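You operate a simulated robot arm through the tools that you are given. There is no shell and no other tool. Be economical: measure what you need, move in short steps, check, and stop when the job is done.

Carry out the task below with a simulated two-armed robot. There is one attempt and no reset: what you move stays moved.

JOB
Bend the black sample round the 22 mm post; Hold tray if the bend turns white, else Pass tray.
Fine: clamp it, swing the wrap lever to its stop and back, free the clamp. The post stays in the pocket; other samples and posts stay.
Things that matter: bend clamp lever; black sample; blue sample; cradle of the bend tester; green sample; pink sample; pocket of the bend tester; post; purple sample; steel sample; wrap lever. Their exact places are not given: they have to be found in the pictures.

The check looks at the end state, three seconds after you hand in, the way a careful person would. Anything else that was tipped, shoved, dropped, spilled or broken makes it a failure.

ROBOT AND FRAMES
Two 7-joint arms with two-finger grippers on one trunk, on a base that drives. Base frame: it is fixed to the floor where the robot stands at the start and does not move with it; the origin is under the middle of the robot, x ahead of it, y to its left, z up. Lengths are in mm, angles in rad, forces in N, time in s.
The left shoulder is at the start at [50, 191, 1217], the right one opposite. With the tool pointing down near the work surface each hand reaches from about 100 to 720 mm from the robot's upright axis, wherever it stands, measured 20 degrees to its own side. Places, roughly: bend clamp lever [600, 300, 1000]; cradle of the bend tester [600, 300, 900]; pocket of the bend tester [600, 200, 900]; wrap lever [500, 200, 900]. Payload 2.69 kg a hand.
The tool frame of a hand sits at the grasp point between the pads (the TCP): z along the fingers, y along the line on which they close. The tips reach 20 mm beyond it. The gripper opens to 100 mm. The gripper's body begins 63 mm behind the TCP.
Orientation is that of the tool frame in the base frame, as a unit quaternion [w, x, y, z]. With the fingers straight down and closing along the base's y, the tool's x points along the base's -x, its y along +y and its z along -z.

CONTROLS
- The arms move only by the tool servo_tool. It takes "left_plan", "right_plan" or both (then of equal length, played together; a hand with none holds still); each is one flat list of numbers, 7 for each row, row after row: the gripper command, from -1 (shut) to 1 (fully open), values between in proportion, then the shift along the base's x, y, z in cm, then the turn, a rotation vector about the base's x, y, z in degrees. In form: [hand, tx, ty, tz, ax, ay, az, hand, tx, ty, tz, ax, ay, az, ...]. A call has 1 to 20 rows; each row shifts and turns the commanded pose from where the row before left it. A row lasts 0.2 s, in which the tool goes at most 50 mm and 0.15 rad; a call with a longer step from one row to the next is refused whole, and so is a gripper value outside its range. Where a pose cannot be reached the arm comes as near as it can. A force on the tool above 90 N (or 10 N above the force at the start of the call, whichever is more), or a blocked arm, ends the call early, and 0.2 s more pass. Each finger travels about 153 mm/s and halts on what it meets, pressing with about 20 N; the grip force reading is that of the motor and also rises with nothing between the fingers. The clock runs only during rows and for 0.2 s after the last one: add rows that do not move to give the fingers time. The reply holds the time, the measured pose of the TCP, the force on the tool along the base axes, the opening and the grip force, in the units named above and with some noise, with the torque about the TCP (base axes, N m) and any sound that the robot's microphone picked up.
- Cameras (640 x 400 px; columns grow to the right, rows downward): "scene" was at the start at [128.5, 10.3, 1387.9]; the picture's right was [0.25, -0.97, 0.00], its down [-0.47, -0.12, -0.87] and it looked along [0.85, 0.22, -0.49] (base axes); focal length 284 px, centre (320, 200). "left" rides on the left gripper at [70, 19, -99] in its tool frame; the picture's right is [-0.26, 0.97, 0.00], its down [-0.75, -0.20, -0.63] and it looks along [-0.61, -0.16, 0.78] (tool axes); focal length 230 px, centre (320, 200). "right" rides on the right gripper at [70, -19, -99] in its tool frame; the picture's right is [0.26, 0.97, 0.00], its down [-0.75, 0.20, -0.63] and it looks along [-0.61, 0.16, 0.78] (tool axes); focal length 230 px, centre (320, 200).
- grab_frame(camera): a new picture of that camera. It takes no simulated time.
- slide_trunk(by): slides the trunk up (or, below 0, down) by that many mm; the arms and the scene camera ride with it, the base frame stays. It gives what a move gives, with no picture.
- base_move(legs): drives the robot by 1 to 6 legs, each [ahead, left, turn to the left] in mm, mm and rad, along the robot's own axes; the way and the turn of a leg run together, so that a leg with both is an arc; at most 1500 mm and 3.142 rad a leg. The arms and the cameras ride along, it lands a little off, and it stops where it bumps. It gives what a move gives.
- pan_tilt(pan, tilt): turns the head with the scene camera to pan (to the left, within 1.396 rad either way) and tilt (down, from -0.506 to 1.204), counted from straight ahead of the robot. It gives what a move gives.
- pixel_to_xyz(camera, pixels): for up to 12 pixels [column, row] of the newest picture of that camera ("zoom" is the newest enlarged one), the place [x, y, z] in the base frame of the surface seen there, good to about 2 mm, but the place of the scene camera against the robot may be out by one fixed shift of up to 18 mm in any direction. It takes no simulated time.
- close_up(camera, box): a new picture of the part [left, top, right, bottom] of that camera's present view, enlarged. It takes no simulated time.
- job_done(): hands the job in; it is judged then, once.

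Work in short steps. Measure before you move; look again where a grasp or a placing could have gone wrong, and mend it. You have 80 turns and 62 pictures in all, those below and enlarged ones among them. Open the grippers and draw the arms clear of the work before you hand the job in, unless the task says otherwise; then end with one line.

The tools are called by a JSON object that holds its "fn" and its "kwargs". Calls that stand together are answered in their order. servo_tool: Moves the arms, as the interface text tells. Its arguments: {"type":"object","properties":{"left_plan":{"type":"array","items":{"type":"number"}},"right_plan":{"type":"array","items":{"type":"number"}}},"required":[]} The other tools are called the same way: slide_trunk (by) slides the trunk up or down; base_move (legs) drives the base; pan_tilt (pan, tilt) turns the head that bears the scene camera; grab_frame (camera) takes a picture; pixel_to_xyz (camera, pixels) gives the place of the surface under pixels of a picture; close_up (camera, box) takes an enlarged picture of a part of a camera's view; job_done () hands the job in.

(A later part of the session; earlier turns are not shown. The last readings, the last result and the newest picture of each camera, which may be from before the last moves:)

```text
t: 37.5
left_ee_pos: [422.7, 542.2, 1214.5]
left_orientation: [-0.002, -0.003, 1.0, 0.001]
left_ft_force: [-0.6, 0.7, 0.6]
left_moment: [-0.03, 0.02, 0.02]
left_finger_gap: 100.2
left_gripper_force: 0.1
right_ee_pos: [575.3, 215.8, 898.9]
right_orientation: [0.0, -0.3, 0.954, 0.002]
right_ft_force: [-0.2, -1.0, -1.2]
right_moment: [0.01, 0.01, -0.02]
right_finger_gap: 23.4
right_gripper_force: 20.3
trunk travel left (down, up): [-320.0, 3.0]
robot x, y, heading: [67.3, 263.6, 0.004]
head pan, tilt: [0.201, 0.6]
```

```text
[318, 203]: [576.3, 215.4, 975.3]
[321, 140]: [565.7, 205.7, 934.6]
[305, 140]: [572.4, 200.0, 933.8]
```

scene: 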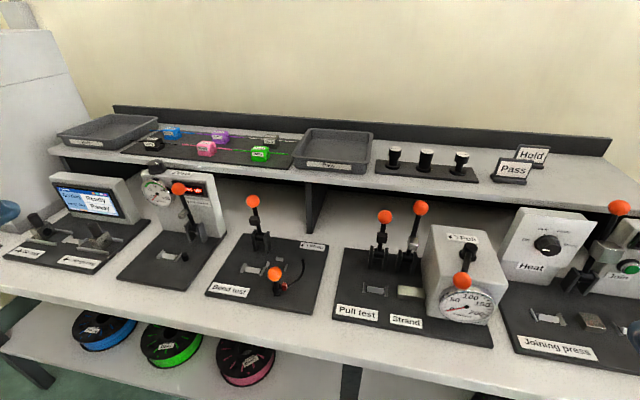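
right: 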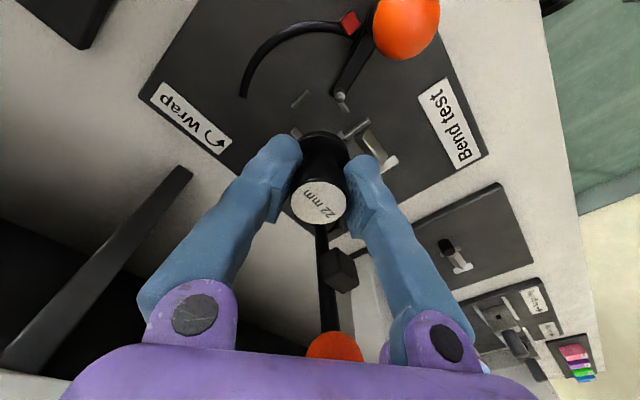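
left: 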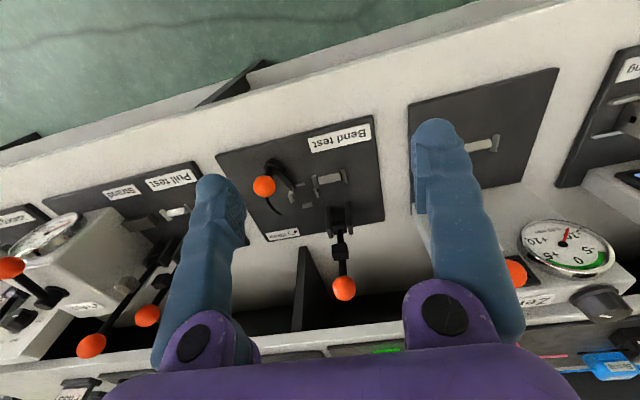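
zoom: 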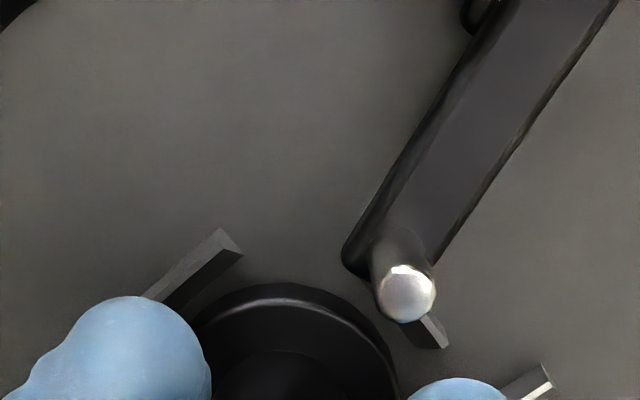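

The flange is close to the plate, centred between the tabs. I'll continue down with small steps until there's force.

{"fn": "servo_tool", "kwargs": {"right_plan": [-1, 0, 0, -0.1, 0, 0, 0, -1, 0, 0, -0.1, 0, 0, 0, -1, 0, 0, 0, 0, 0, 0]}}

{"fn": "servo_tool", "kwargs": {"right_plan": [-1, 0, 0, -0.1, 0, 0, 0, -1, 0, 0, -0.1, 0, 0, 0, -1, 0, 0, 0, 0, 0, 0]}}

```text
t: 38.3
left_ee_pos: [422.6, 542.1, 1215.5]
left_orientation: [-0.002, -0.002, 1.0, 0.0]
left_ft_force: [-0.3, 0.5, -0.2]
left_moment: [0.0, -0.01, 0.01]
left_finger_gap: 100.0
left_gripper_force: 0.1
right_ee_pos: [575.1, 215.0, 896.3]
right_orientation: [-0.001, -0.301, 0.954, 0.001]
right_ft_force: [1.5, 0.7, -0.1]
right_moment: [0.0, 0.0, -0.01]
right_finger_gap: 23.6
right_gripper_force: 20.6
trunk travel left (down, up): [-320.0, 3.0]
robot x, y, heading: [63.5, 264.5, 0.001]
head pan, tilt: [0.201, 0.6]
```

```text
t: 39.1
left_ee_pos: [420.9, 542.7, 1214.5]
left_orientation: [0.0, -0.003, 1.0, 0.0]
left_ft_force: [-0.1, 0.6, -0.1]
left_moment: [0.0, -0.01, -0.01]
left_finger_gap: 99.8
left_gripper_force: 0.0
right_ee_pos: [575.6, 215.9, 897.7]
right_orientation: [0.0, -0.302, 0.953, 0.001]
right_ft_force: [-3.0, 1.2, 8.6]
right_moment: [0.04, 0.02, 0.03]
right_finger_gap: 23.3
right_gripper_force: 20.1
trunk travel left (down, up): [-320.0, 3.0]
robot x, y, heading: [64.0, 264.9, 0.006]
head pan, tilt: [0.201, 0.6]
```

The force reads 8.6 N at z≈897, so the post has seated on the floor. I'll open partway, lift off and look.

{"fn": "servo_tool", "kwargs": {"right_plan": [-0.3, 0, 0, 0, 0, 0, 0, -0.15, 0, 0, 0, 0, 0, 0, -0.1, 0, 0, 0, 0, 0, 0, -0.1, 0, 0, 2, 0, 0, 0, -0.1, 0, 0, 3, 0, 0, 0, -0.1, 0, 0, 3, 0, 0, 0, -0.1, -2, -2, 3, 0, 0, 0, -0.1, -2, -3, 3, 0, 0, 0, -0.1, -2, -3, 3, 0, 0, 0, -0.1, -2, -3, 3, 0, 0, 0, -0.1, 0, 0, 0, 0, 0, 0]}}

{"fn": "grab_frame", "kwargs": {"camera": "right"}}

```text
t: 41.5
left_ee_pos: [423.1, 542.4, 1215.2]
left_orientation: [-0.001, -0.003, 1.0, -0.001]
left_ft_force: [-0.1, -0.5, 0.2]
left_moment: [-0.04, 0.02, 0.03]
left_finger_gap: 100.2
left_gripper_force: 0.0
right_ee_pos: [496.7, 105.3, 1096.0]
right_orientation: [0.0, -0.301, 0.954, 0.001]
right_ft_force: [-0.3, 0.3, 0.1]
right_moment: [-0.03, -0.03, 0.03]
right_finger_gap: 45.0
right_gripper_force: 0.1
trunk travel left (down, up): [-320.0, 3.0]
robot x, y, heading: [60.9, 266.6, 0.001]
head pan, tilt: [0.201, 0.6]
```

```text
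34 pictures are left
```

right: 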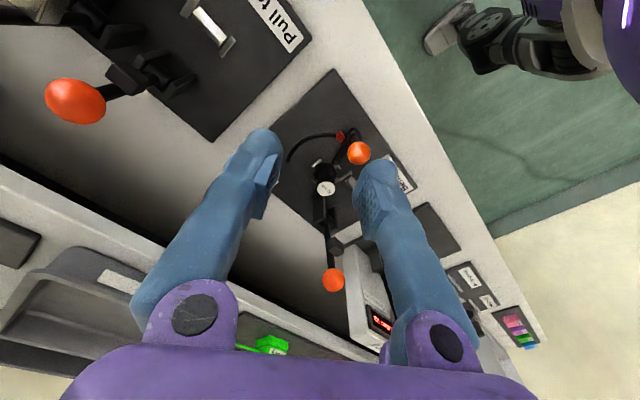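

The post is standing in the tester. I'll enlarge to check it's seated, and measure the top of its head.

{"fn": "close_up", "kwargs": {"camera": "right", "box": [280, 120, 400, 215]}}

{"fn": "pixel_to_xyz", "kwargs": {"camera": "right", "pixels": [[326, 188], [319, 188], [333, 188]]}}

{"fn": "close_up", "kwargs": {"camera": "scene", "box": [320, 200, 480, 330]}}

```text
4.21 times, centred on (340, 168) of right
```

zoom: 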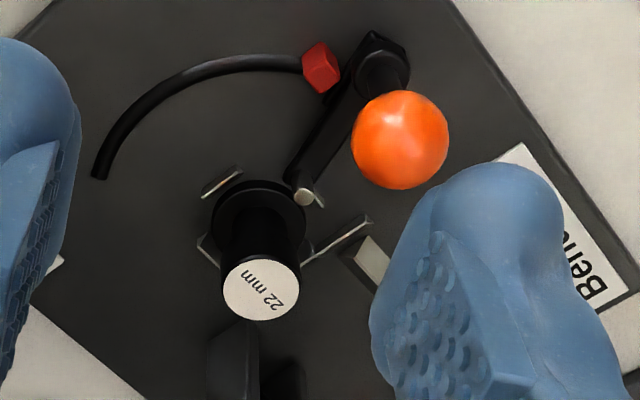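

```text
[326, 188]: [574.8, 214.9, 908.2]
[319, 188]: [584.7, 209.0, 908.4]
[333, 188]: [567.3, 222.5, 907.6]
```

```text
3.08 times, centred on (400, 265) of scene
```

zoom: 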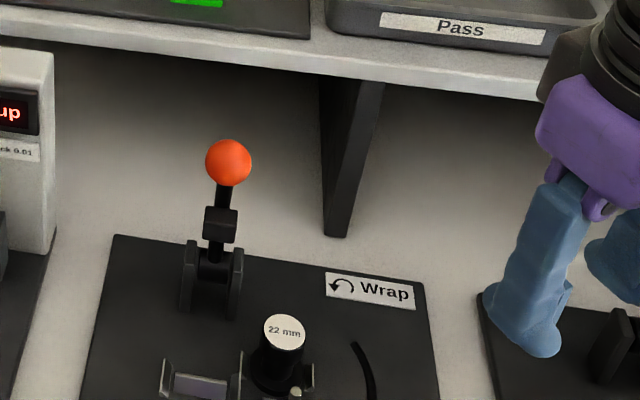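

The post is seated, upright at (575, 215), and the Pass tray label is confirmed. Next I'll measure the clamp lever geometry, since it limits how I place the sample.

{"fn": "pixel_to_xyz", "kwargs": {"camera": "right", "pixels": [[333, 270], [333, 280], [333, 291], [323, 280], [344, 280], [333, 243], [328, 230], [327, 262]]}}

{"fn": "pixel_to_xyz", "kwargs": {"camera": "zoom", "pixels": [[229, 162], [210, 225], [230, 225], [188, 280], [235, 290], [215, 265]]}}

{"fn": "servo_tool", "kwargs": {"right_plan": [0, -2.5, -3.5, 2, 0, 0, -7, 0, -2.5, -3.5, 2, 0, 0, -7, 0, -2.5, -3.5, 2, 0, 0, -7, 0, -2.5, -3.5, 2, 0, 0, -7, 0, -2.5, -3.5, 2, 0, 0, -7]}}

```text
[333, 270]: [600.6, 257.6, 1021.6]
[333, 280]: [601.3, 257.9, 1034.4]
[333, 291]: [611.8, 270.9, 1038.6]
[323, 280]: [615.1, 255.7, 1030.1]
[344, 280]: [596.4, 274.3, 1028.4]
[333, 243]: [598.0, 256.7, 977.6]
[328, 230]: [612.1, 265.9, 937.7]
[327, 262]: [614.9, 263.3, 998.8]
```

```text
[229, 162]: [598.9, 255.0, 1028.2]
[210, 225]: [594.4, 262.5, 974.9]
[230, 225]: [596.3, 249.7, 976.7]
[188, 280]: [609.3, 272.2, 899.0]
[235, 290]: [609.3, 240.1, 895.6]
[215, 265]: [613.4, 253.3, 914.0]
```

```text
t: 42.7
left_ee_pos: [422.2, 541.6, 1216.1]
left_orientation: [-0.001, -0.002, 1.0, 0.0]
left_ft_force: [-0.4, 0.4, 0.1]
left_moment: [0.01, -0.04, 0.02]
left_finger_gap: 99.7
left_gripper_force: 0.0
right_ee_pos: [366.9, -69.8, 1196.6]
right_orientation: [0.001, 0.0, 1.0, 0.0]
right_ft_force: [-0.6, 0.6, 0.1]
right_moment: [0.02, -0.04, 0.01]
right_finger_gap: 49.7
right_gripper_force: 0.0
trunk travel left (down, up): [-320.0, 3.0]
robot x, y, heading: [64.7, 266.6, -0.001]
head pan, tilt: [0.201, 0.6]
```

The clamp lever's pad face is at x≈596 and its knob starts at x≈598, so a vertical gripper closing along x would hit it. I'll grip the block closing along x, with the tool leaned about 35° towards +y. Next I'll drive to the black sample.

{"fn": "base_move", "kwargs": {"legs": [[-5, 190, 0], [0, 0, -0.5]]}}

{"fn": "pan_tilt", "kwargs": {"pan": 0.6, "tilt": 0.55}}

{"fn": "grab_frame", "kwargs": {"camera": "scene"}}

```text
t: 46.5
left_ee_pos: [506.8, 528.4, 1214.7]
left_orientation: [-0.002, 0.247, 0.969, 0.001]
left_ft_force: [0.4, 0.7, 1.0]
left_moment: [0.01, 0.03, 0.02]
left_finger_gap: 99.7
left_gripper_force: 0.0
right_ee_pos: [165.4, 17.3, 1197.6]
right_orientation: [0.0, 0.248, 0.969, 0.0]
right_ft_force: [-0.5, 0.5, -0.1]
right_moment: [-0.01, 0.0, -0.01]
right_finger_gap: 50.2
right_gripper_force: 0.0
trunk travel left (down, up): [-320.0, 3.0]
robot x, y, heading: [57.7, 461.5, -0.497]
head pan, tilt: [0.201, 0.6]
```

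```text
t: 47.4
left_ee_pos: [506.9, 528.2, 1214.2]
left_orientation: [-0.002, 0.246, 0.969, 0.001]
left_ft_force: [-0.1, -1.0, -0.5]
left_moment: [-0.01, 0.02, -0.02]
left_finger_gap: 99.9
left_gripper_force: 0.1
right_ee_pos: [163.0, 17.5, 1196.5]
right_orientation: [0.0, 0.249, 0.969, 0.001]
right_ft_force: [0.0, 0.2, 0.0]
right_moment: [0.01, -0.01, -0.03]
right_finger_gap: 49.5
right_gripper_force: 0.1
trunk travel left (down, up): [-320.0, 3.0]
robot x, y, heading: [58.8, 455.3, -0.501]
head pan, tilt: [0.6, 0.55]
```

```text
31 pictures are left
```

scene: 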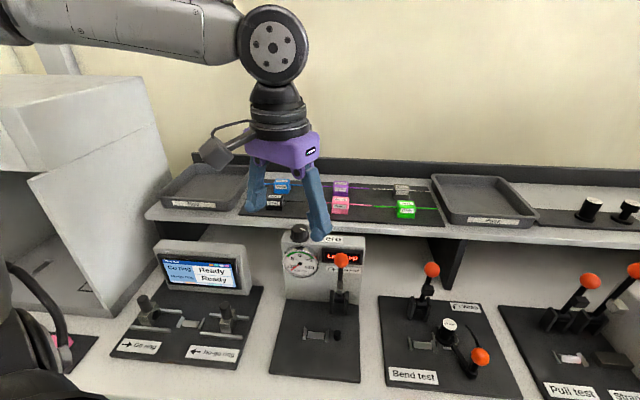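

The black sample is at scene (275,200). I'll place the left hand camera to view it squarely.

{"fn": "servo_tool", "kwargs": {"left_plan": [1, 2.8, 2, -0.6, 0, 0, 5.7, 1, 2.8, 2, -0.6, 0, 0, 5.7, 1, 2.8, 2, -0.6, 0, 0, 5.7, 1, 2.8, 2, -0.6, 0, 0, 5.7, 1, 2.8, 2, -0.6, 0, 0, 5.7, 1, 0, 0, 0, 0, 0, 0]}}

{"fn": "close_up", "kwargs": {"camera": "left", "box": [220, 130, 420, 255]}}

```text
t: 48.8
left_ee_pos: [647.0, 629.5, 1185.2]
left_orientation: [-0.001, -0.001, 1.0, 0.0]
left_ft_force: [-0.5, -0.3, 0.1]
left_moment: [0.01, 0.02, 0.0]
left_finger_gap: 100.1
left_gripper_force: 0.0
right_ee_pos: [164.7, 17.6, 1196.3]
right_orientation: [0.0, 0.249, 0.968, 0.0]
right_ft_force: [0.2, -0.6, -0.9]
right_moment: [-0.03, 0.0, 0.0]
right_finger_gap: 49.8
right_gripper_force: 0.0
trunk travel left (down, up): [-320.0, 3.0]
robot x, y, heading: [58.4, 458.0, -0.5]
head pan, tilt: [0.6, 0.55]
```

```text
3.20 times, centred on (320, 192) of left
```

zoom: 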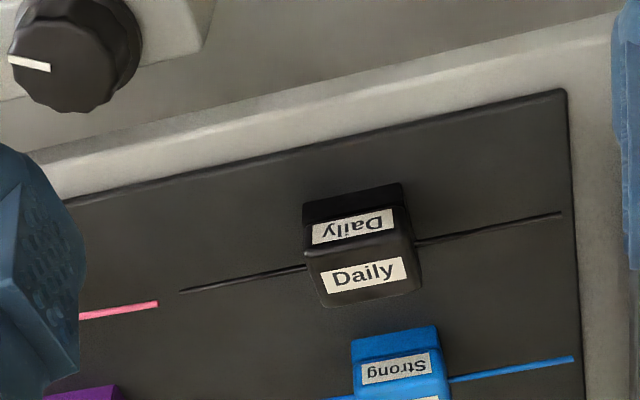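

{"fn": "pixel_to_xyz", "kwargs": {"camera": "zoom", "pixels": [[308, 228], [405, 208], [313, 250], [412, 232], [324, 300], [420, 285], [182, 291], [298, 269], [418, 243], [560, 213], [360, 200], [250, 240]]}}

{"fn": "pixel_to_xyz", "kwargs": {"camera": "zoom", "pixels": [[356, 228], [366, 273], [395, 345], [352, 350], [435, 330], [555, 100], [490, 240], [155, 303]]}}

```text
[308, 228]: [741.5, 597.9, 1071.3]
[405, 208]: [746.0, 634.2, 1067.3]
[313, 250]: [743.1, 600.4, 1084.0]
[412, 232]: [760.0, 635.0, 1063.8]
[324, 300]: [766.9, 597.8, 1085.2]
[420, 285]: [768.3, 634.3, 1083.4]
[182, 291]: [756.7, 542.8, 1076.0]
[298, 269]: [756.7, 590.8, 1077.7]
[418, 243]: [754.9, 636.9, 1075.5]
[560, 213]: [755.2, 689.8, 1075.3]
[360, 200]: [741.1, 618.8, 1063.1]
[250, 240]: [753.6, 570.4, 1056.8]
```

```text
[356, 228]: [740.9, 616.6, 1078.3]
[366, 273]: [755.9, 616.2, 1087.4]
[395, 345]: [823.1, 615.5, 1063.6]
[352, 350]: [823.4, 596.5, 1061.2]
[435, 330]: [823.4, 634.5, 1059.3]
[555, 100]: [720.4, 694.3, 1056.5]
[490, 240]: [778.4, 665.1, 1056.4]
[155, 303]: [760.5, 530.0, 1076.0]
```

The black block spans x 741–769, y 597–636, z 1056–1086, with the strip at z≈1076. I'll turn the tool +90° and lean it 35°, checking that the arm can do it.

{"fn": "servo_tool", "kwargs": {"left_plan": [0.2, 0.5, 0.1, 0, 0, 0, 8.2, 0.2, 0.5, 0.1, 0, 0, 0, 8.2, 0.2, 0.5, 0.1, 0, 0, 0, 8.2, 0.2, 0.5, 0.1, 0, 0, 0, 8.2, 0.2, 0.5, 0.1, 0, 0, 0, 8.2, 0.2, 0.5, 0.1, 0, 0, 0, 8.2, 0.2, 0.5, 0.1, 0, 0, 0, 8.2, 0.2, 0.5, 0.1, 0, 0, 0, 8.2, 0.2, 0.5, 0.1, 0, 0, 0, 8.2, 0.2, 0.5, 0.1, 0, 0, 0, 8.2, 0.2, 0.5, 0.1, 0, 0, 0, 8, 0, 0, 0, 0, -7, 0, 0, 0, 0, 0, 0, -7, 0, 0, 0, 0, 0, 0, -7, 0, 0, 0, 0, 0, 0, -7, 0, 0, 0, 0, 0, 0, -7, 0, 0, 0, 0, 0, 0, 0, 0, 0]}}

{"fn": "grab_frame", "kwargs": {"camera": "scene"}}

```text
t: 52.4
left_ee_pos: [701.4, 637.5, 1185.5]
left_orientation: [0.214, 0.674, -0.674, 0.215]
left_ft_force: [0.0, 0.0, -0.5]
left_moment: [0.01, 0.0, 0.01]
left_finger_gap: 49.9
left_gripper_force: 0.0
right_ee_pos: [165.0, 19.0, 1197.0]
right_orientation: [0.001, 0.248, 0.969, 0.001]
right_ft_force: [-0.7, -0.1, 0.0]
right_moment: [-0.02, 0.02, 0.01]
right_finger_gap: 50.0
right_gripper_force: 0.2
trunk travel left (down, up): [-320.0, 3.0]
robot x, y, heading: [58.9, 459.2, -0.501]
head pan, tilt: [0.6, 0.55]
```

```text
29 pictures are left
```

scene: 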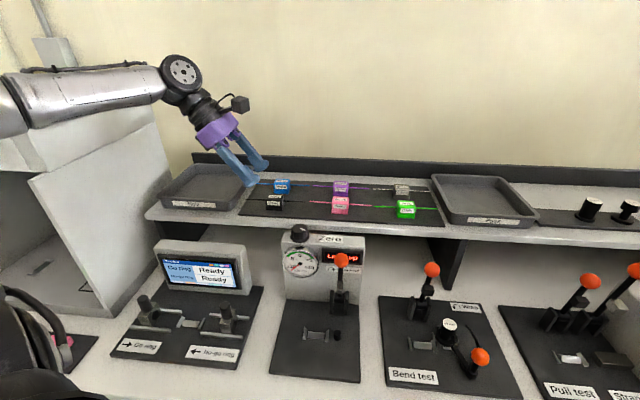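

The leaned pose is reachable. I'll move to a hover at (755, 621, 1130) and verify.

{"fn": "servo_tool", "kwargs": {"left_plan": [0, 2.68, -0.8, -2.7, 0, 0, 0, 0, 2.68, -0.8, -2.7, 0, 0, 0, 0, 0, 0, 0, 0, 0, 0, 0, 0, 0, 0, 0, 0, 0]}}

{"fn": "close_up", "kwargs": {"camera": "scene", "box": [190, 110, 350, 230]}}

```text
t: 53.4
left_ee_pos: [754.6, 622.8, 1131.9]
left_orientation: [-0.214, -0.674, 0.674, -0.213]
left_ft_force: [-0.1, 0.3, -0.7]
left_moment: [-0.01, -0.01, -0.01]
left_finger_gap: 50.0
left_gripper_force: 0.0
right_ee_pos: [165.1, 17.4, 1197.1]
right_orientation: [0.0, 0.249, 0.968, 0.0]
right_ft_force: [-0.2, -0.4, 0.1]
right_moment: [0.01, 0.04, 0.02]
right_finger_gap: 49.7
right_gripper_force: 0.1
trunk travel left (down, up): [-320.0, 3.0]
robot x, y, heading: [57.5, 459.4, -0.498]
head pan, tilt: [0.6, 0.55]
```

```text
3.33 times, centred on (270, 170) of scene
```

zoom: 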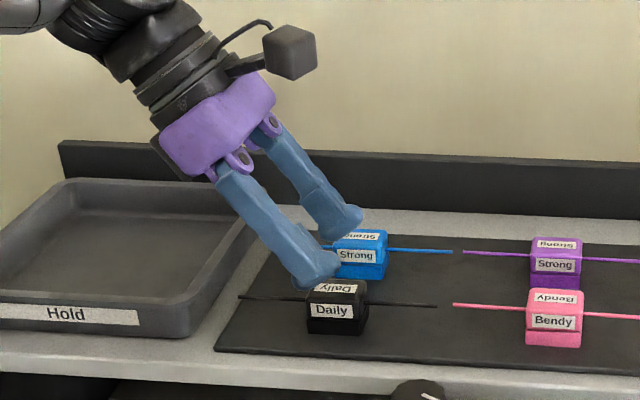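

The fingers straddle the black block. I'll lower to z≈1082 and close.

{"fn": "servo_tool", "kwargs": {"left_plan": [0, 0, -0.1, -2, 0, 0, 0, 0, 0, 0, -1.5, 0, 0, 0, 0, 0, 0, -1.5, 0, 0, 0, 0, 0, 0, 0, 0, 0, 0]}}

{"fn": "servo_tool", "kwargs": {"left_plan": [-0.3, 0, 0, 0, 0, 0, 0, -1, 0, 0, 0, 0, 0, 0, -1, 0, 0, 0, 0, 0, 0, -1, 0, 0, 0, 0, 0, 0]}}

{"fn": "close_up", "kwargs": {"camera": "scene", "box": [200, 140, 330, 230]}}

```text
t: 54.4
left_ee_pos: [754.2, 621.8, 1081.3]
left_orientation: [0.214, 0.674, -0.674, 0.214]
left_ft_force: [-0.3, -0.5, -0.6]
left_moment: [0.01, 0.0, -0.01]
left_finger_gap: 50.0
left_gripper_force: 0.0
right_ee_pos: [165.0, 18.8, 1196.2]
right_orientation: [0.0, 0.249, 0.969, 0.002]
right_ft_force: [-0.3, -0.3, 0.8]
right_moment: [-0.01, 0.03, -0.01]
right_finger_gap: 50.0
right_gripper_force: 0.1
trunk travel left (down, up): [-320.0, 3.0]
robot x, y, heading: [57.1, 456.5, -0.497]
head pan, tilt: [0.6, 0.55]
```

```text
t: 55.4
left_ee_pos: [754.3, 622.6, 1082.2]
left_orientation: [0.214, 0.674, -0.674, 0.215]
left_ft_force: [0.6, 0.3, 0.2]
left_moment: [0.01, 0.02, 0.0]
left_finger_gap: 30.9
left_gripper_force: 19.5
right_ee_pos: [165.0, 17.3, 1196.7]
right_orientation: [0.0, 0.248, 0.969, 0.001]
right_ft_force: [0.3, -1.3, 0.0]
right_moment: [0.01, 0.03, 0.0]
right_finger_gap: 50.4
right_gripper_force: 0.0
trunk travel left (down, up): [-320.0, 3.0]
robot x, y, heading: [56.9, 459.6, -0.5]
head pan, tilt: [0.6, 0.55]
```

```text
4.44 times, centred on (265, 185) of scene
```

zoom: 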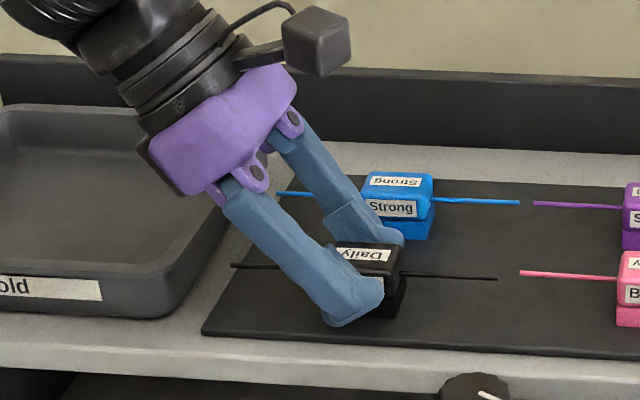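

Gripped at 30.9 mm. I'll lift straight up and check that the block stays level.

{"fn": "servo_tool", "kwargs": {"left_plan": [-1, 0, 0, 1, 0, 0, 0, -1, 0, 0, 2, 0, 0, 0, -1, 0, 0, 3, 0, 0, 0, -1, 0, 0, 4, 0, 0, 0, -1, 0, 0, 0, 0, 0, 0]}}

{"fn": "close_up", "kwargs": {"camera": "scene", "box": [200, 90, 360, 220]}}

```text
t: 56.5
left_ee_pos: [755.9, 623.5, 1181.8]
left_orientation: [0.214, 0.675, -0.673, 0.214]
left_ft_force: [-0.3, -0.3, -0.6]
left_moment: [0.04, 0.0, 0.0]
left_finger_gap: 30.8
left_gripper_force: 19.9
right_ee_pos: [165.7, 18.1, 1197.0]
right_orientation: [0.001, 0.249, 0.969, 0.001]
right_ft_force: [0.2, 0.5, 0.4]
right_moment: [0.01, 0.03, -0.03]
right_finger_gap: 50.0
right_gripper_force: 0.0
trunk travel left (down, up): [-320.0, 3.0]
robot x, y, heading: [58.4, 458.9, -0.502]
head pan, tilt: [0.6, 0.55]
```

```text
3.08 times, centred on (280, 155) of scene
```

zoom: 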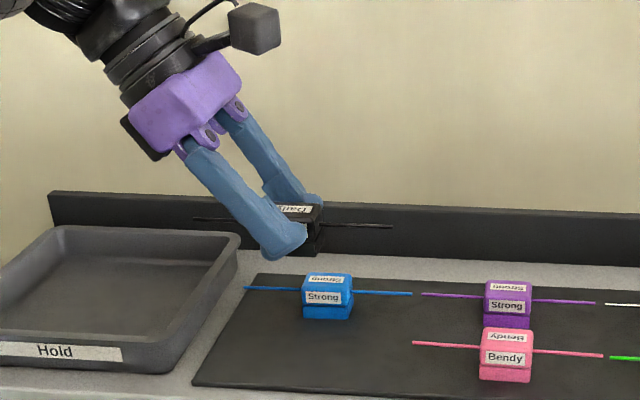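

The sample is level. I'll carry it forward of the shelf, then drive right towards the tester.

{"fn": "servo_tool", "kwargs": {"left_plan": [-1, -2.9, -3.57, 0, 0, 0, 0, -1, -2.9, -3.57, 0, 0, 0, 0, -1, -2.9, -3.57, 0, 0, 0, 0, -1, -2.9, -3.57, 0, 0, 0, 0, -1, -2.9, -3.57, 0, 0, 0, 0, -1, -2.9, -3.57, 0, 0, 0, 0, -1, -2.9, -3.57, 0, 0, 0, 0, -1, 0, 0, 0, 0, 0, 0]}}

{"fn": "base_move", "kwargs": {"legs": [[48, -88, 0]]}}

```text
t: 58.4
left_ee_pos: [552.5, 371.7, 1180.8]
left_orientation: [0.213, 0.675, -0.673, 0.213]
left_ft_force: [0.3, -0.3, -0.6]
left_moment: [0.01, 0.01, -0.02]
left_finger_gap: 31.0
left_gripper_force: 19.8
right_ee_pos: [165.3, 18.2, 1196.1]
right_orientation: [-0.001, 0.248, 0.969, 0.001]
right_ft_force: [-0.6, 0.1, 0.2]
right_moment: [-0.03, 0.01, 0.01]
right_finger_gap: 50.1
right_gripper_force: 0.1
trunk travel left (down, up): [-320.0, 3.0]
robot x, y, heading: [62.3, 456.5, -0.495]
head pan, tilt: [0.6, 0.55]
```

```text
t: 59.8
left_ee_pos: [551.8, 272.3, 1180.6]
left_orientation: [-0.214, -0.674, 0.674, -0.214]
left_ft_force: [0.4, 0.9, -1.1]
left_moment: [-0.02, 0.01, 0.04]
left_finger_gap: 30.8
left_gripper_force: 20.2
right_ee_pos: [164.7, -81.9, 1195.8]
right_orientation: [0.001, 0.248, 0.969, 0.001]
right_ft_force: [0.0, -0.1, -0.8]
right_moment: [0.02, 0.01, -0.01]
right_finger_gap: 50.1
right_gripper_force: 0.0
trunk travel left (down, up): [-320.0, 3.0]
robot x, y, heading: [57.1, 358.6, -0.497]
head pan, tilt: [0.6, 0.55]
```

The hand is at (552, 272, 1181), directly above the cradle. I'll descend to about z=980 and look at the clearances.

{"fn": "servo_tool", "kwargs": {"left_plan": [-1, 0.2, 0.1, -4, 0, 0, 0, -1, 0, 0, -4, 0, 0, 0, -1, 0, 0, -4, 0, 0, 0, -1, 0, 0, -4, 0, 0, 0, -1, 0, 0, -4, 0, 0, 0, -1, 0, 0, 0, 0, 0, 0, -1, 0, 0, 0, 0, 0, 0]}}

{"fn": "pan_tilt", "kwargs": {"pan": 0.45, "tilt": 0.8}}

{"fn": "grab_frame", "kwargs": {"camera": "scene"}}

```text
t: 61.4
left_ee_pos: [554.6, 272.7, 981.8]
left_orientation: [-0.213, -0.674, 0.675, -0.214]
left_ft_force: [0.7, -0.3, -0.6]
left_moment: [0.01, 0.05, -0.02]
left_finger_gap: 31.0
left_gripper_force: 20.0
right_ee_pos: [164.0, -81.4, 1196.5]
right_orientation: [0.0, 0.249, 0.968, 0.0]
right_ft_force: [-0.8, -0.7, -1.3]
right_moment: [-0.01, 0.04, -0.02]
right_finger_gap: 50.0
right_gripper_force: 0.1
trunk travel left (down, up): [-320.0, 3.0]
robot x, y, heading: [57.2, 359.5, -0.498]
head pan, tilt: [0.6, 0.55]
```

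```text
t: 62.2
left_ee_pos: [552.9, 274.2, 981.0]
left_orientation: [-0.214, -0.674, 0.675, -0.213]
left_ft_force: [0.0, -0.4, 0.3]
left_moment: [0.0, 0.01, 0.03]
left_finger_gap: 31.0
left_gripper_force: 19.6
right_ee_pos: [164.7, -81.5, 1197.4]
right_orientation: [0.0, 0.249, 0.969, 0.001]
right_ft_force: [0.9, 0.2, -0.3]
right_moment: [0.02, 0.04, 0.01]
right_finger_gap: 49.8
right_gripper_force: 0.1
trunk travel left (down, up): [-320.0, 3.0]
robot x, y, heading: [61.8, 356.2, -0.503]
head pan, tilt: [0.45, 0.799]
```

```text
25 pictures are left
```

scene: 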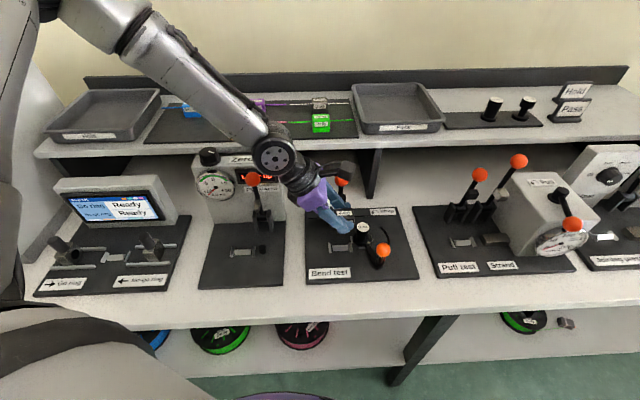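

The left wrist may come near the neighbouring tester's lever knob at (253,180). I'll enlarge to check.

{"fn": "close_up", "kwargs": {"camera": "scene", "box": [200, 120, 424, 260]}}

{"fn": "pixel_to_xyz", "kwargs": {"camera": "scene", "pixels": [[253, 180], [260, 186], [275, 157], [295, 170], [303, 185], [320, 190], [260, 210], [300, 186], [341, 182], [264, 196], [335, 165], [286, 172]]}}

```text
2.86 times, centred on (312, 190) of scene
```

zoom: 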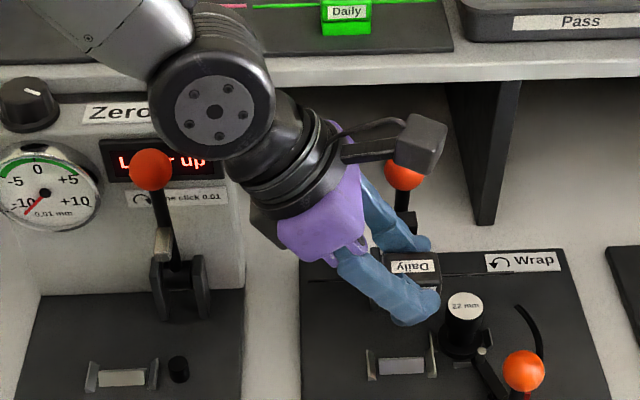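

```text
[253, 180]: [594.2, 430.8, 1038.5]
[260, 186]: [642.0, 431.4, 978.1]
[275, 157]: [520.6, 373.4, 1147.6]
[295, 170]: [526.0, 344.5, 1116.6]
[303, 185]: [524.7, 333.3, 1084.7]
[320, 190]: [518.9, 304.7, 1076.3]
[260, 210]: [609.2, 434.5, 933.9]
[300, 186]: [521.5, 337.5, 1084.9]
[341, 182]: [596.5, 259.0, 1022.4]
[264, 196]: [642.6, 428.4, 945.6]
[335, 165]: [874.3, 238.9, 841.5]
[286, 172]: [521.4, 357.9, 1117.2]
```

The estimated clearance to the neighbouring knob is about 13 mm. I'll descend 50 mm more and check again.

{"fn": "servo_tool", "kwargs": {"left_plan": [-1, 0, -0.05, -1.7, 0, 0, 0, -1, 0, 0, -1.7, 0, 0, 0, -1, 0, 0, -1.7, 0, 0, 0, -1, 0, 0, 0, 0, 0, 0]}}

{"fn": "close_up", "kwargs": {"camera": "scene", "box": [200, 130, 424, 270]}}

```text
t: 63.2
left_ee_pos: [563.5, 272.4, 938.1]
left_orientation: [0.213, 0.675, -0.674, 0.212]
left_ft_force: [-2.4, 3.5, -4.1]
left_moment: [-0.13, 0.02, 0.12]
left_finger_gap: 30.9
left_gripper_force: 20.1
left hand out of reach, approached as far as the arm can: row 2, 3
right_ee_pos: [165.4, -81.5, 1196.9]
right_orientation: [0.001, 0.249, 0.968, 0.001]
right_ft_force: [-0.1, 0.4, -0.5]
right_moment: [-0.05, -0.01, 0.02]
right_finger_gap: 50.1
right_gripper_force: 0.1
trunk travel left (down, up): [-320.0, 3.0]
robot x, y, heading: [58.7, 360.0, -0.5]
head pan, tilt: [0.45, 0.799]
```

```text
2.86 times, centred on (312, 200) of scene
```

zoom: 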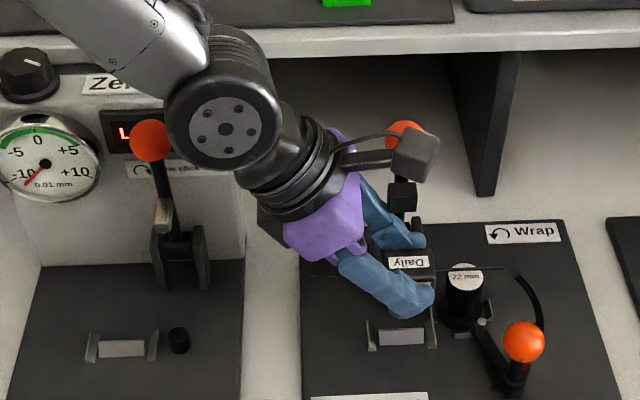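

The left arm can't reach lower from this trunk height, and it drifted to x=563. I'll raise the hand 130 mm, then lower the trunk 130 mm.

{"fn": "servo_tool", "kwargs": {"left_plan": [-1, 0, 0, 2.5, 0, 0, 0, -1, 0, 0, 2.5, 0, 0, 0, -1, 0, 0, 4, 0, 0, 0, -1, 0, 0, 4, 0, 0, 0, -1, 0, 0, 4, 0, 0, 0, -1, 0, 0, 0, 0, 0, 0]}}

{"fn": "slide_trunk", "kwargs": {"by": -130}}

```text
t: 64.6
left_ee_pos: [564.3, 269.9, 1108.0]
left_orientation: [0.214, 0.674, -0.674, 0.215]
left_ft_force: [-0.4, 0.7, -0.6]
left_moment: [0.04, 0.0, -0.01]
left_finger_gap: 30.8
left_gripper_force: 19.6
right_ee_pos: [165.6, -81.5, 1197.7]
right_orientation: [-0.001, 0.249, 0.969, 0.001]
right_ft_force: [0.7, 0.0, 0.4]
right_moment: [-0.03, 0.02, 0.0]
right_finger_gap: 50.1
right_gripper_force: 0.1
trunk travel left (down, up): [-320.0, 3.0]
robot x, y, heading: [59.1, 360.3, -0.502]
head pan, tilt: [0.45, 0.799]
```

```text
t: 66.1
left_ee_pos: [561.0, 270.1, 979.7]
left_orientation: [-0.214, -0.673, 0.675, -0.213]
left_ft_force: [-17.2, -2.8, 7.8]
left_moment: [0.07, -0.35, 0.13]
left_finger_gap: 30.7
left_gripper_force: 19.4
right_ee_pos: [161.8, -82.2, 1066.3]
right_orientation: [0.001, 0.249, 0.968, 0.002]
right_ft_force: [0.3, -0.5, -0.5]
right_moment: [-0.03, 0.0, 0.01]
right_finger_gap: 50.0
right_gripper_force: 0.0
trunk travel left (down, up): [-190.0, 133.0]
robot x, y, heading: [60.5, 357.8, -0.501]
head pan, tilt: [0.45, 0.799]
```

A force of -17 N in x shows that the gripper is touching the clamp lever, because the x drift was kept. I'll back off in -x and look.

{"fn": "servo_tool", "kwargs": {"left_plan": [-1, -0.5, 0, 0, 0, 0, 0, -1, -0.4, 0.2, 0, 0, 0, 0, -1, 0, 0, 0, 0, 0, 0, -1, 0, 0, 0, 0, 0, 0]}}

{"fn": "grab_frame", "kwargs": {"camera": "scene"}}

{"fn": "close_up", "kwargs": {"camera": "scene", "box": [230, 100, 420, 230]}}

```text
t: 67.1
left_ee_pos: [555.5, 272.1, 977.7]
left_orientation: [-0.214, -0.673, 0.675, -0.214]
left_ft_force: [0.0, 0.0, 0.0]
left_moment: [0.04, -0.03, 0.01]
left_finger_gap: 30.8
left_gripper_force: 20.1
right_ee_pos: [164.4, -81.7, 1066.3]
right_orientation: [0.0, 0.248, 0.969, 0.001]
right_ft_force: [0.0, 0.2, 0.5]
right_moment: [-0.04, -0.01, -0.04]
right_finger_gap: 50.0
right_gripper_force: 0.1
trunk travel left (down, up): [-190.0, 133.0]
robot x, y, heading: [57.7, 356.9, -0.498]
head pan, tilt: [0.45, 0.799]
```

```text
22 pictures are left
```

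scene: 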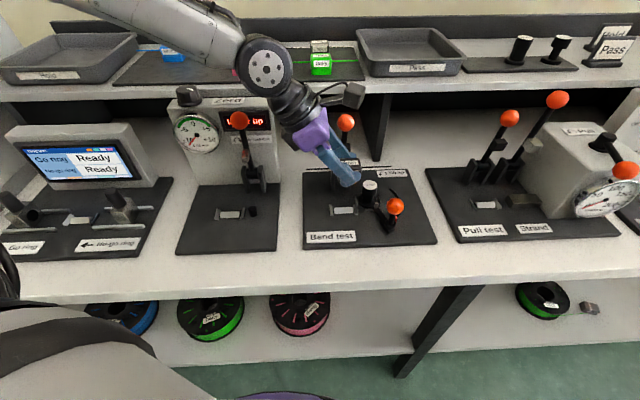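

```text
3.08 times, centred on (325, 165) of scene
```

zoom: 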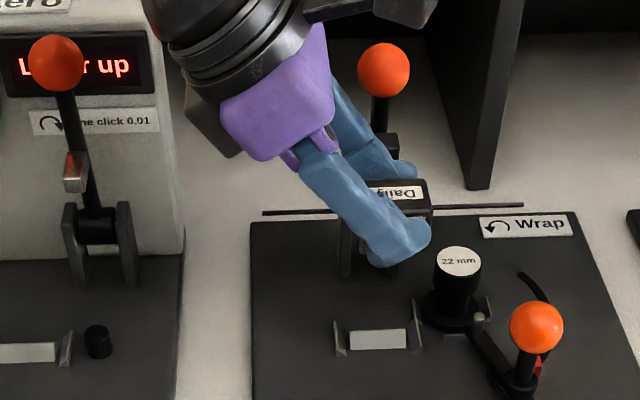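

The force is zero and the sample is level. I'll descend with small steps and watch for reach and force.

{"fn": "servo_tool", "kwargs": {"left_plan": [-1, -0.1, 0.1, -1.5, 0, 0, 0, -1, 0, 0, -1.5, 0, 0, 0, -1, 0, 0, -1.5, 0, 0, 0, -1, 0, 0, 0, 0, 0, 0]}}

{"fn": "close_up", "kwargs": {"camera": "scene", "box": [230, 120, 420, 250]}}

```text
t: 68.1
left_ee_pos: [554.0, 273.1, 932.3]
left_orientation: [-0.214, -0.674, 0.674, -0.215]
left_ft_force: [0.3, -0.6, -0.5]
left_moment: [0.01, -0.01, -0.01]
left_finger_gap: 31.1
left_gripper_force: 20.0
right_ee_pos: [164.9, -80.7, 1067.2]
right_orientation: [0.0, 0.249, 0.969, 0.001]
right_ft_force: [-0.4, 0.7, -0.1]
right_moment: [0.02, 0.03, 0.02]
right_finger_gap: 50.0
right_gripper_force: 0.1
trunk travel left (down, up): [-190.0, 133.0]
robot x, y, heading: [59.7, 357.9, -0.497]
head pan, tilt: [0.45, 0.799]
```

```text
3.08 times, centred on (325, 185) of scene
```

zoom: 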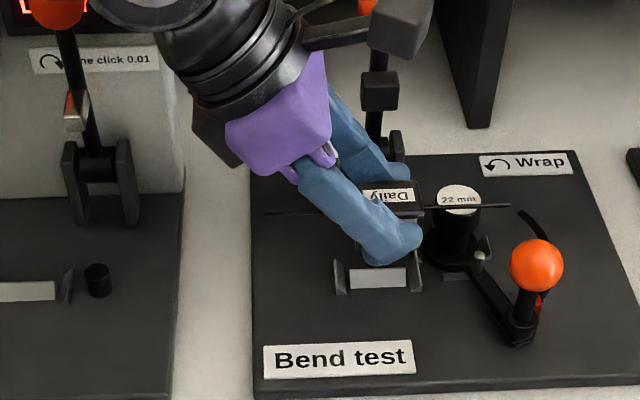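

I'll measure the strip against the post head in this same view, so the camera shift cancels out.

{"fn": "pixel_to_xyz", "kwargs": {"camera": "zoom", "pixels": [[440, 207], [459, 206], [500, 206], [459, 195], [508, 206], [478, 256], [395, 187], [385, 279], [340, 277], [415, 274]]}}

```text
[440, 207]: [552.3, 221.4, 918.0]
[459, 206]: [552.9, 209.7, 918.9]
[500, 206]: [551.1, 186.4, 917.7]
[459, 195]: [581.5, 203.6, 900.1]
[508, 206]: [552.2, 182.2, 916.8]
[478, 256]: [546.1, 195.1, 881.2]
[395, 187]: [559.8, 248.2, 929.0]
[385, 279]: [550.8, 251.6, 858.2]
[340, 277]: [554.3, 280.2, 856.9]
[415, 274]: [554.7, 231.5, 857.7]
```

The strip is at x≈553.3, while the roller's edge is at about 551. I'll shift +1 mm in x and descend to just above the seat.

{"fn": "servo_tool", "kwargs": {"left_plan": [-1, 0.1, -0.04, -1, 0, 0, 0, -1, 0, 0, -1, 0, 0, 0, -1, 0, 0, -1, 0, 0, 0, -1, 0, 0, -0.5, 0, 0, 0, -1, 0, 0, 0, 0, 0, 0]}}

{"fn": "close_up", "kwargs": {"camera": "scene", "box": [290, 150, 420, 240]}}

```text
t: 69.3
left_ee_pos: [554.8, 272.2, 897.5]
left_orientation: [-0.214, -0.674, 0.674, -0.214]
left_ft_force: [0.9, 0.5, -1.2]
left_moment: [-0.01, 0.0, 0.0]
left_finger_gap: 30.8
left_gripper_force: 19.4
right_ee_pos: [164.8, -82.1, 1066.1]
right_orientation: [0.0, 0.249, 0.969, 0.001]
right_ft_force: [-0.5, -0.1, -0.1]
right_moment: [0.0, 0.05, 0.0]
right_finger_gap: 50.0
right_gripper_force: 0.0
trunk travel left (down, up): [-190.0, 133.0]
robot x, y, heading: [58.7, 359.6, -0.5]
head pan, tilt: [0.45, 0.799]
```

```text
4.44 times, centred on (355, 195) of scene
```

zoom: 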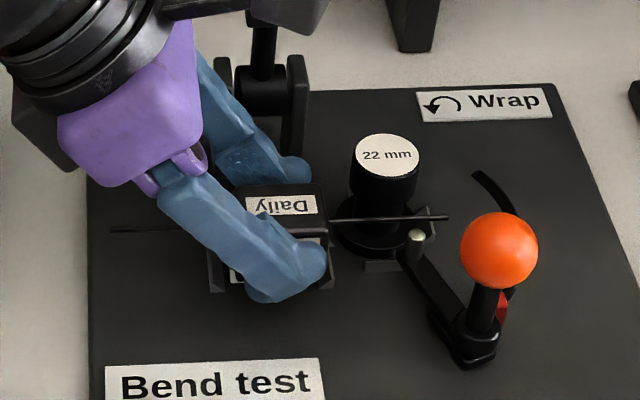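

The strip passes between the roller tip and the post as intended. I'll lower it in 2 mm steps until it seats.

{"fn": "servo_tool", "kwargs": {"left_plan": [-1, 0, 0, -0.2, 0, 0, 0, -1, 0, 0, -0.2, 0, 0, 0, -1, 0, 0, -0.2, 0, 0, 0, -1, 0, 0, 0, 0, 0, 0]}}

{"fn": "servo_tool", "kwargs": {"left_plan": [-1, 0, 0, -0.15, 0, 0, 0, -1, 0, 0, -0.15, 0, 0, 0, -1, 0, 0, 0, 0, 0, 0]}}

```text
t: 70.3
left_ee_pos: [554.6, 271.7, 890.3]
left_orientation: [-0.215, -0.673, 0.675, -0.214]
left_ft_force: [1.0, -0.5, -0.8]
left_moment: [-0.02, -0.01, 0.02]
left_finger_gap: 31.0
left_gripper_force: 20.0
right_ee_pos: [164.5, -81.6, 1068.0]
right_orientation: [0.0, 0.249, 0.969, 0.001]
right_ft_force: [0.3, -0.7, 0.0]
right_moment: [-0.04, 0.02, -0.02]
right_finger_gap: 50.2
right_gripper_force: 0.0
trunk travel left (down, up): [-190.0, 133.0]
robot x, y, heading: [54.7, 359.6, -0.504]
head pan, tilt: [0.45, 0.799]
```

```text
t: 71.1
left_ee_pos: [554.0, 272.5, 889.4]
left_orientation: [-0.214, -0.673, 0.675, -0.213]
left_ft_force: [-0.1, 0.7, 0.0]
left_moment: [-0.01, 0.0, 0.0]
left_finger_gap: 31.0
left_gripper_force: 19.4
right_ee_pos: [163.5, -81.8, 1065.5]
right_orientation: [-0.001, 0.249, 0.969, 0.001]
right_ft_force: [-0.7, -0.4, 0.1]
right_moment: [0.01, 0.01, 0.01]
right_finger_gap: 50.1
right_gripper_force: 0.0
trunk travel left (down, up): [-190.0, 133.0]
robot x, y, heading: [61.2, 359.0, -0.501]
head pan, tilt: [0.45, 0.799]
```

{"fn": "servo_tool", "kwargs": {"left_plan": [-1, 0, 0, -0.1, 0, 0, 0, -1, 0, 0, -0.1, 0, 0, 0, -1, 0, 0, 0, 0, 0, 0]}}

{"fn": "servo_tool", "kwargs": {"left_plan": [-1, 0, 0, -0.1, 0, 0, 0, -1, 0, 0, 0, 0, 0, 0]}}

```text
t: 71.9
left_ee_pos: [553.6, 272.7, 888.4]
left_orientation: [-0.213, -0.674, 0.674, -0.215]
left_ft_force: [0.1, 7.5, 11.8]
left_moment: [-0.16, 0.02, 0.01]
left_finger_gap: 30.8
left_gripper_force: 20.2
right_ee_pos: [162.9, -80.5, 1066.7]
right_orientation: [0.001, 0.249, 0.968, 0.001]
right_ft_force: [-0.5, -0.1, 0.6]
right_moment: [0.02, -0.02, 0.0]
right_finger_gap: 50.1
right_gripper_force: 0.1
trunk travel left (down, up): [-190.0, 133.0]
robot x, y, heading: [59.0, 357.2, -0.499]
head pan, tilt: [0.45, 0.799]
```

```text
t: 72.5
left_ee_pos: [554.1, 273.6, 887.9]
left_orientation: [-0.214, -0.673, 0.674, -0.216]
left_ft_force: [1.2, 7.7, 16.0]
left_moment: [0.02, -0.05, 0.02]
left_finger_gap: 30.9
left_gripper_force: 19.6
right_ee_pos: [163.3, -81.0, 1066.8]
right_orientation: [0.002, 0.248, 0.969, 0.001]
right_ft_force: [1.2, -0.4, 0.6]
right_moment: [0.0, 0.02, -0.03]
right_finger_gap: 50.2
right_gripper_force: 0.0
trunk travel left (down, up): [-190.0, 133.0]
robot x, y, heading: [59.6, 360.9, -0.499]
head pan, tilt: [0.45, 0.799]
```

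The force rises to 16 N at z=888, the height predicted for seating. I'll relax slightly, open a little and look.

{"fn": "servo_tool", "kwargs": {"left_plan": [-1, 0, 0.05, 0.1, 0, 0, 0, -0.2, 0, 0, 0, 0, 0, 0, -0.2, 0, 0, 0, 0, 0, 0, -0.2, 0, 0, 0, 0, 0, 0]}}

{"fn": "close_up", "kwargs": {"camera": "scene", "box": [290, 150, 420, 240]}}

```text
t: 73.5
left_ee_pos: [554.7, 273.7, 886.7]
left_orientation: [-0.214, -0.674, 0.674, -0.214]
left_ft_force: [-1.4, -0.1, -0.5]
left_moment: [0.0, -0.01, 0.0]
left_finger_gap: 40.1
left_gripper_force: 0.0
right_ee_pos: [164.5, -81.4, 1067.5]
right_orientation: [0.001, 0.249, 0.969, 0.001]
right_ft_force: [-0.3, 0.5, -0.5]
right_moment: [0.01, 0.0, -0.02]
right_finger_gap: 50.0
right_gripper_force: 0.0
trunk travel left (down, up): [-190.0, 133.0]
robot x, y, heading: [58.6, 357.3, -0.502]
head pan, tilt: [0.45, 0.799]
```

```text
4.44 times, centred on (355, 195) of scene
```

zoom: 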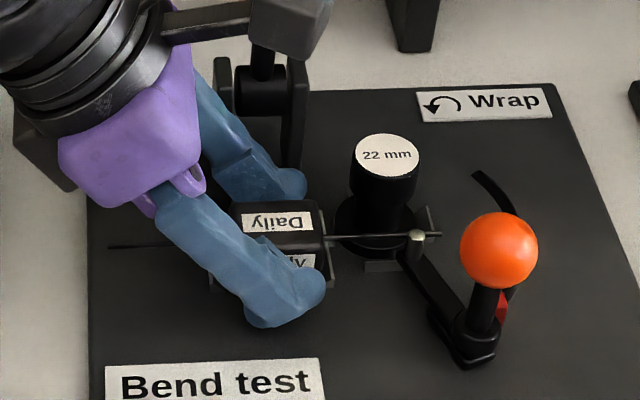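

The block sits level in the cradle. I'll retreat straight up, the reverse of the way in.

{"fn": "servo_tool", "kwargs": {"left_plan": [-0.2, 0, 0, 1, 0, 0, 0, -0.2, 0, 0, 2, 0, 0, 0, -0.2, 0, 0, 4, 0, 0, 0, -0.2, 0, 0, 4, 0, 0, 0, -0.2, 0, 0, 4, 0, 0, 0, -0.2, -1, 0, 4, 0, 0, 0, -0.2, -3, 0, 3, 0, 0, 0, -0.2, -3, 0, 3, 0, 0, 0, -0.2, 0, 0, 0, 0, 0, 0]}}

{"fn": "close_up", "kwargs": {"camera": "scene", "box": [290, 150, 420, 240]}}

```text
t: 75.5
left_ee_pos: [483.2, 274.9, 1137.2]
left_orientation: [-0.215, -0.674, 0.674, -0.214]
left_ft_force: [0.3, -0.2, -0.2]
left_moment: [0.01, 0.02, -0.03]
left_finger_gap: 40.0
left_gripper_force: 0.0
right_ee_pos: [165.0, -81.7, 1066.2]
right_orientation: [0.0, 0.248, 0.969, 0.001]
right_ft_force: [0.3, -0.9, 0.3]
right_moment: [0.0, 0.01, -0.01]
right_finger_gap: 50.1
right_gripper_force: 0.1
trunk travel left (down, up): [-190.0, 133.0]
robot x, y, heading: [58.3, 362.9, -0.506]
head pan, tilt: [0.45, 0.799]
```

```text
4.44 times, centred on (355, 195) of scene
```

zoom: 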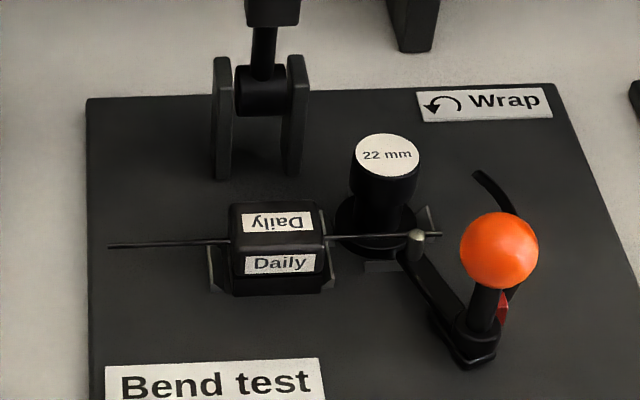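

The sample is seated with its strip between roller and post. I'll return the tool to vertical (yaw 0) to work the clamp knob.

{"fn": "servo_tool", "kwargs": {"left_plan": [0.2, 0, 0, 0.3, 7, 0, 0, 0.2, 0, 0, 0.3, 7, 0, 0, 0.2, 0, 0, 0.3, 7, 0, 0, 0.2, 0, 0, 0.3, 7, 0, 0, 0.2, 0, 0, 0.3, 7, 0, 0, 0.2, 0, 0, 0.3, 0, 0, -8.2, 0.2, 0, 0, 0.3, 0, 0, -8.2, 0.2, 0, 0, 0.3, 0, 0, -8.2, 0.2, 0, 0, 0.3, 0, 0, -8.2, 0.2, 0, 0, 0.3, 0, 0, -8.2, 0.2, 0, 0, 0.3, 0, 0, -8.2, 0.2, 0, 0, 0.3, 0, 0, -8.2, 0.2, 0, 0, 0.3, 0, 0, -8.2, 0.2, 0, 0, 0.3, 0, 0, -8.2, 0.2, 0, 0, 0.3, 0, 0, -8.2, 0.2, 0, 0, 0.3, 0, 0, -8, 0.2, 0, 0, 0, 0, 0, 0]}}

{"fn": "grab_frame", "kwargs": {"camera": "left"}}

```text
t: 79.1
left_ee_pos: [506.5, 312.5, 1187.7]
left_orientation: [-0.001, 0.001, 1.0, 0.0]
left_ft_force: [0.7, -0.6, 1.1]
left_moment: [0.0, 0.0, 0.0]
left_finger_gap: 60.1
left_gripper_force: 0.1
left hand out of reach, approached as far as the arm can: row 4, 5
right_ee_pos: [164.3, -80.7, 1065.8]
right_orientation: [0.0, 0.249, 0.969, 0.001]
right_ft_force: [0.1, 0.4, 0.5]
right_moment: [0.01, -0.01, 0.01]
right_finger_gap: 49.8
right_gripper_force: 0.1
trunk travel left (down, up): [-190.0, 133.0]
robot x, y, heading: [60.3, 362.4, -0.499]
head pan, tilt: [0.45, 0.799]
```

```text
16 pictures are left
```

left: 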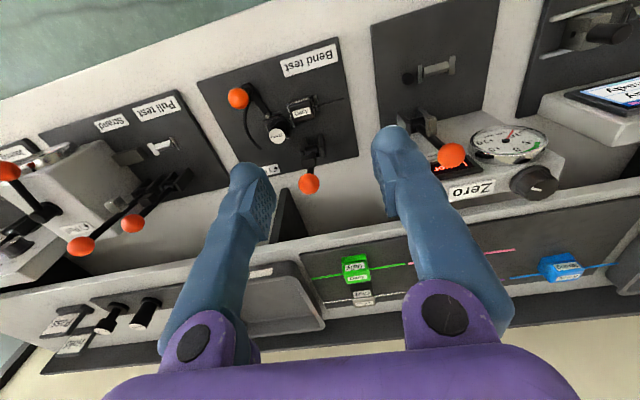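

Now I'll measure the clamp knob near (308,184), its shaft and the wrap knob.

{"fn": "pixel_to_xyz", "kwargs": {"camera": "left", "pixels": [[308, 183], [299, 183], [317, 183], [308, 175], [308, 192], [309, 165], [312, 145], [238, 98], [231, 98], [245, 98], [300, 107]]}}

```text
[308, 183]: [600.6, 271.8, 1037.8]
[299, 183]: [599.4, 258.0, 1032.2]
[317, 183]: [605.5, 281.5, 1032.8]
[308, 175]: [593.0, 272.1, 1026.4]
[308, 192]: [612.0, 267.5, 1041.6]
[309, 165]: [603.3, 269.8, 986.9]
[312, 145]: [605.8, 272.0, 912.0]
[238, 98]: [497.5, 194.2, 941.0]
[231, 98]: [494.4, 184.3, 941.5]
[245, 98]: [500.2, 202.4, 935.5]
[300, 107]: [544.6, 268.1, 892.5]
```

The clamp knob's centre is about (608, 269, 1026) and its pivot about (615, 907). I'll come down over the knob and grip it, closing along y.

{"fn": "servo_tool", "kwargs": {"left_plan": [0.2, 3.38, -1.45, -2.9, 0, 0, 0, 0.2, 3.38, -1.45, -2.9, 0, 0, 0, 0.2, 3.38, -1.45, -2.9, 0, 0, 0, 0.2, 0, 0, 0, 0, 0, 0, 0.2, 0, 0, -2.5, 0, 0, 0, 0.2, 0, 0, -2.5, 0, 0, 0, 0.2, 0, 0, -2.4, 0, 0, 0, 0.2, 0, 0, 0, 0, 0, 0, -1, 0, 0, 0, 0, 0, 0, -1, 0, 0, 0, 0, 0, 0, -1, 0, 0, 0, 0, 0, 0]}}

```text
t: 81.5
left_ee_pos: [606.6, 269.2, 1025.4]
left_orientation: [-0.002, 0.002, 1.0, -0.001]
left_ft_force: [-0.1, -31.1, -11.2]
left_moment: [0.1, 0.18, -0.23]
left_finger_gap: 22.0
left_gripper_force: 44.5
left hand out of reach, approached as far as the arm can: row 3
right_ee_pos: [164.1, -83.8, 1065.1]
right_orientation: [-0.001, 0.249, 0.968, 0.002]
right_ft_force: [0.2, 0.7, -0.2]
right_moment: [-0.01, -0.01, -0.02]
right_finger_gap: 50.1
right_gripper_force: 0.1
trunk travel left (down, up): [-190.0, 133.0]
robot x, y, heading: [59.8, 358.4, -0.501]
head pan, tilt: [0.45, 0.799]
```

The grip holds but there's a -31 N side force, so the knob sits slightly more to -y. I'll ease the hand that way.

{"fn": "servo_tool", "kwargs": {"left_plan": [-1, 0, -0.2, 0, 0, 0, 0, -1, 0, 0, 0, 0, 0, 0]}}

```text
t: 82.1
left_ee_pos: [606.4, 270.2, 1024.7]
left_orientation: [-0.001, 0.0, 1.0, -0.001]
left_ft_force: [-3.9, -27.8, -9.0]
left_moment: [-0.02, 0.54, -0.17]
left_finger_gap: 21.8
left_gripper_force: 44.8
right_ee_pos: [165.2, -83.9, 1064.4]
right_orientation: [-0.001, 0.249, 0.969, 0.002]
right_ft_force: [0.8, 0.2, 0.2]
right_moment: [0.01, 0.04, 0.01]
right_finger_gap: 50.0
right_gripper_force: 0.1
trunk travel left (down, up): [-190.0, 133.0]
robot x, y, heading: [60.8, 358.1, -0.505]
head pan, tilt: [0.45, 0.799]
```

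The side force didn't ease, so I'll look at the grip before going on.

{"fn": "close_up", "kwargs": {"camera": "left", "box": [220, 100, 420, 225]}}

{"fn": "close_up", "kwargs": {"camera": "scene", "box": [280, 60, 440, 220]}}

```text
3.20 times, centred on (320, 162) of left
```

zoom: 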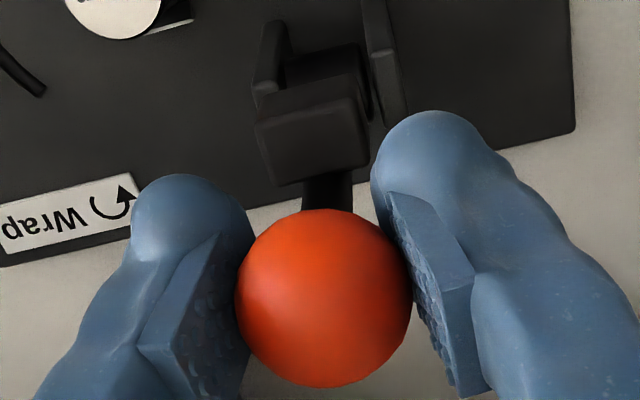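

```text
2.50 times, centred on (360, 140) of scene
```

zoom: 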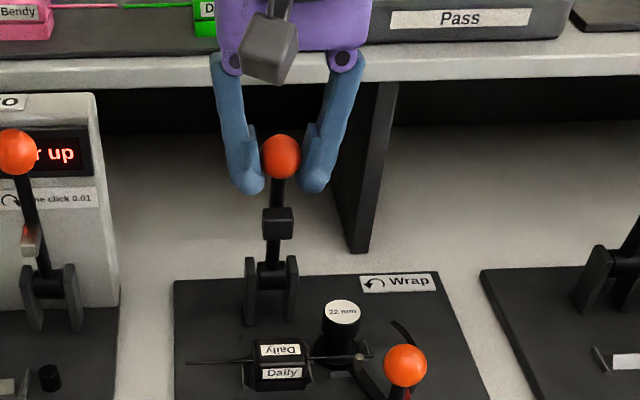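

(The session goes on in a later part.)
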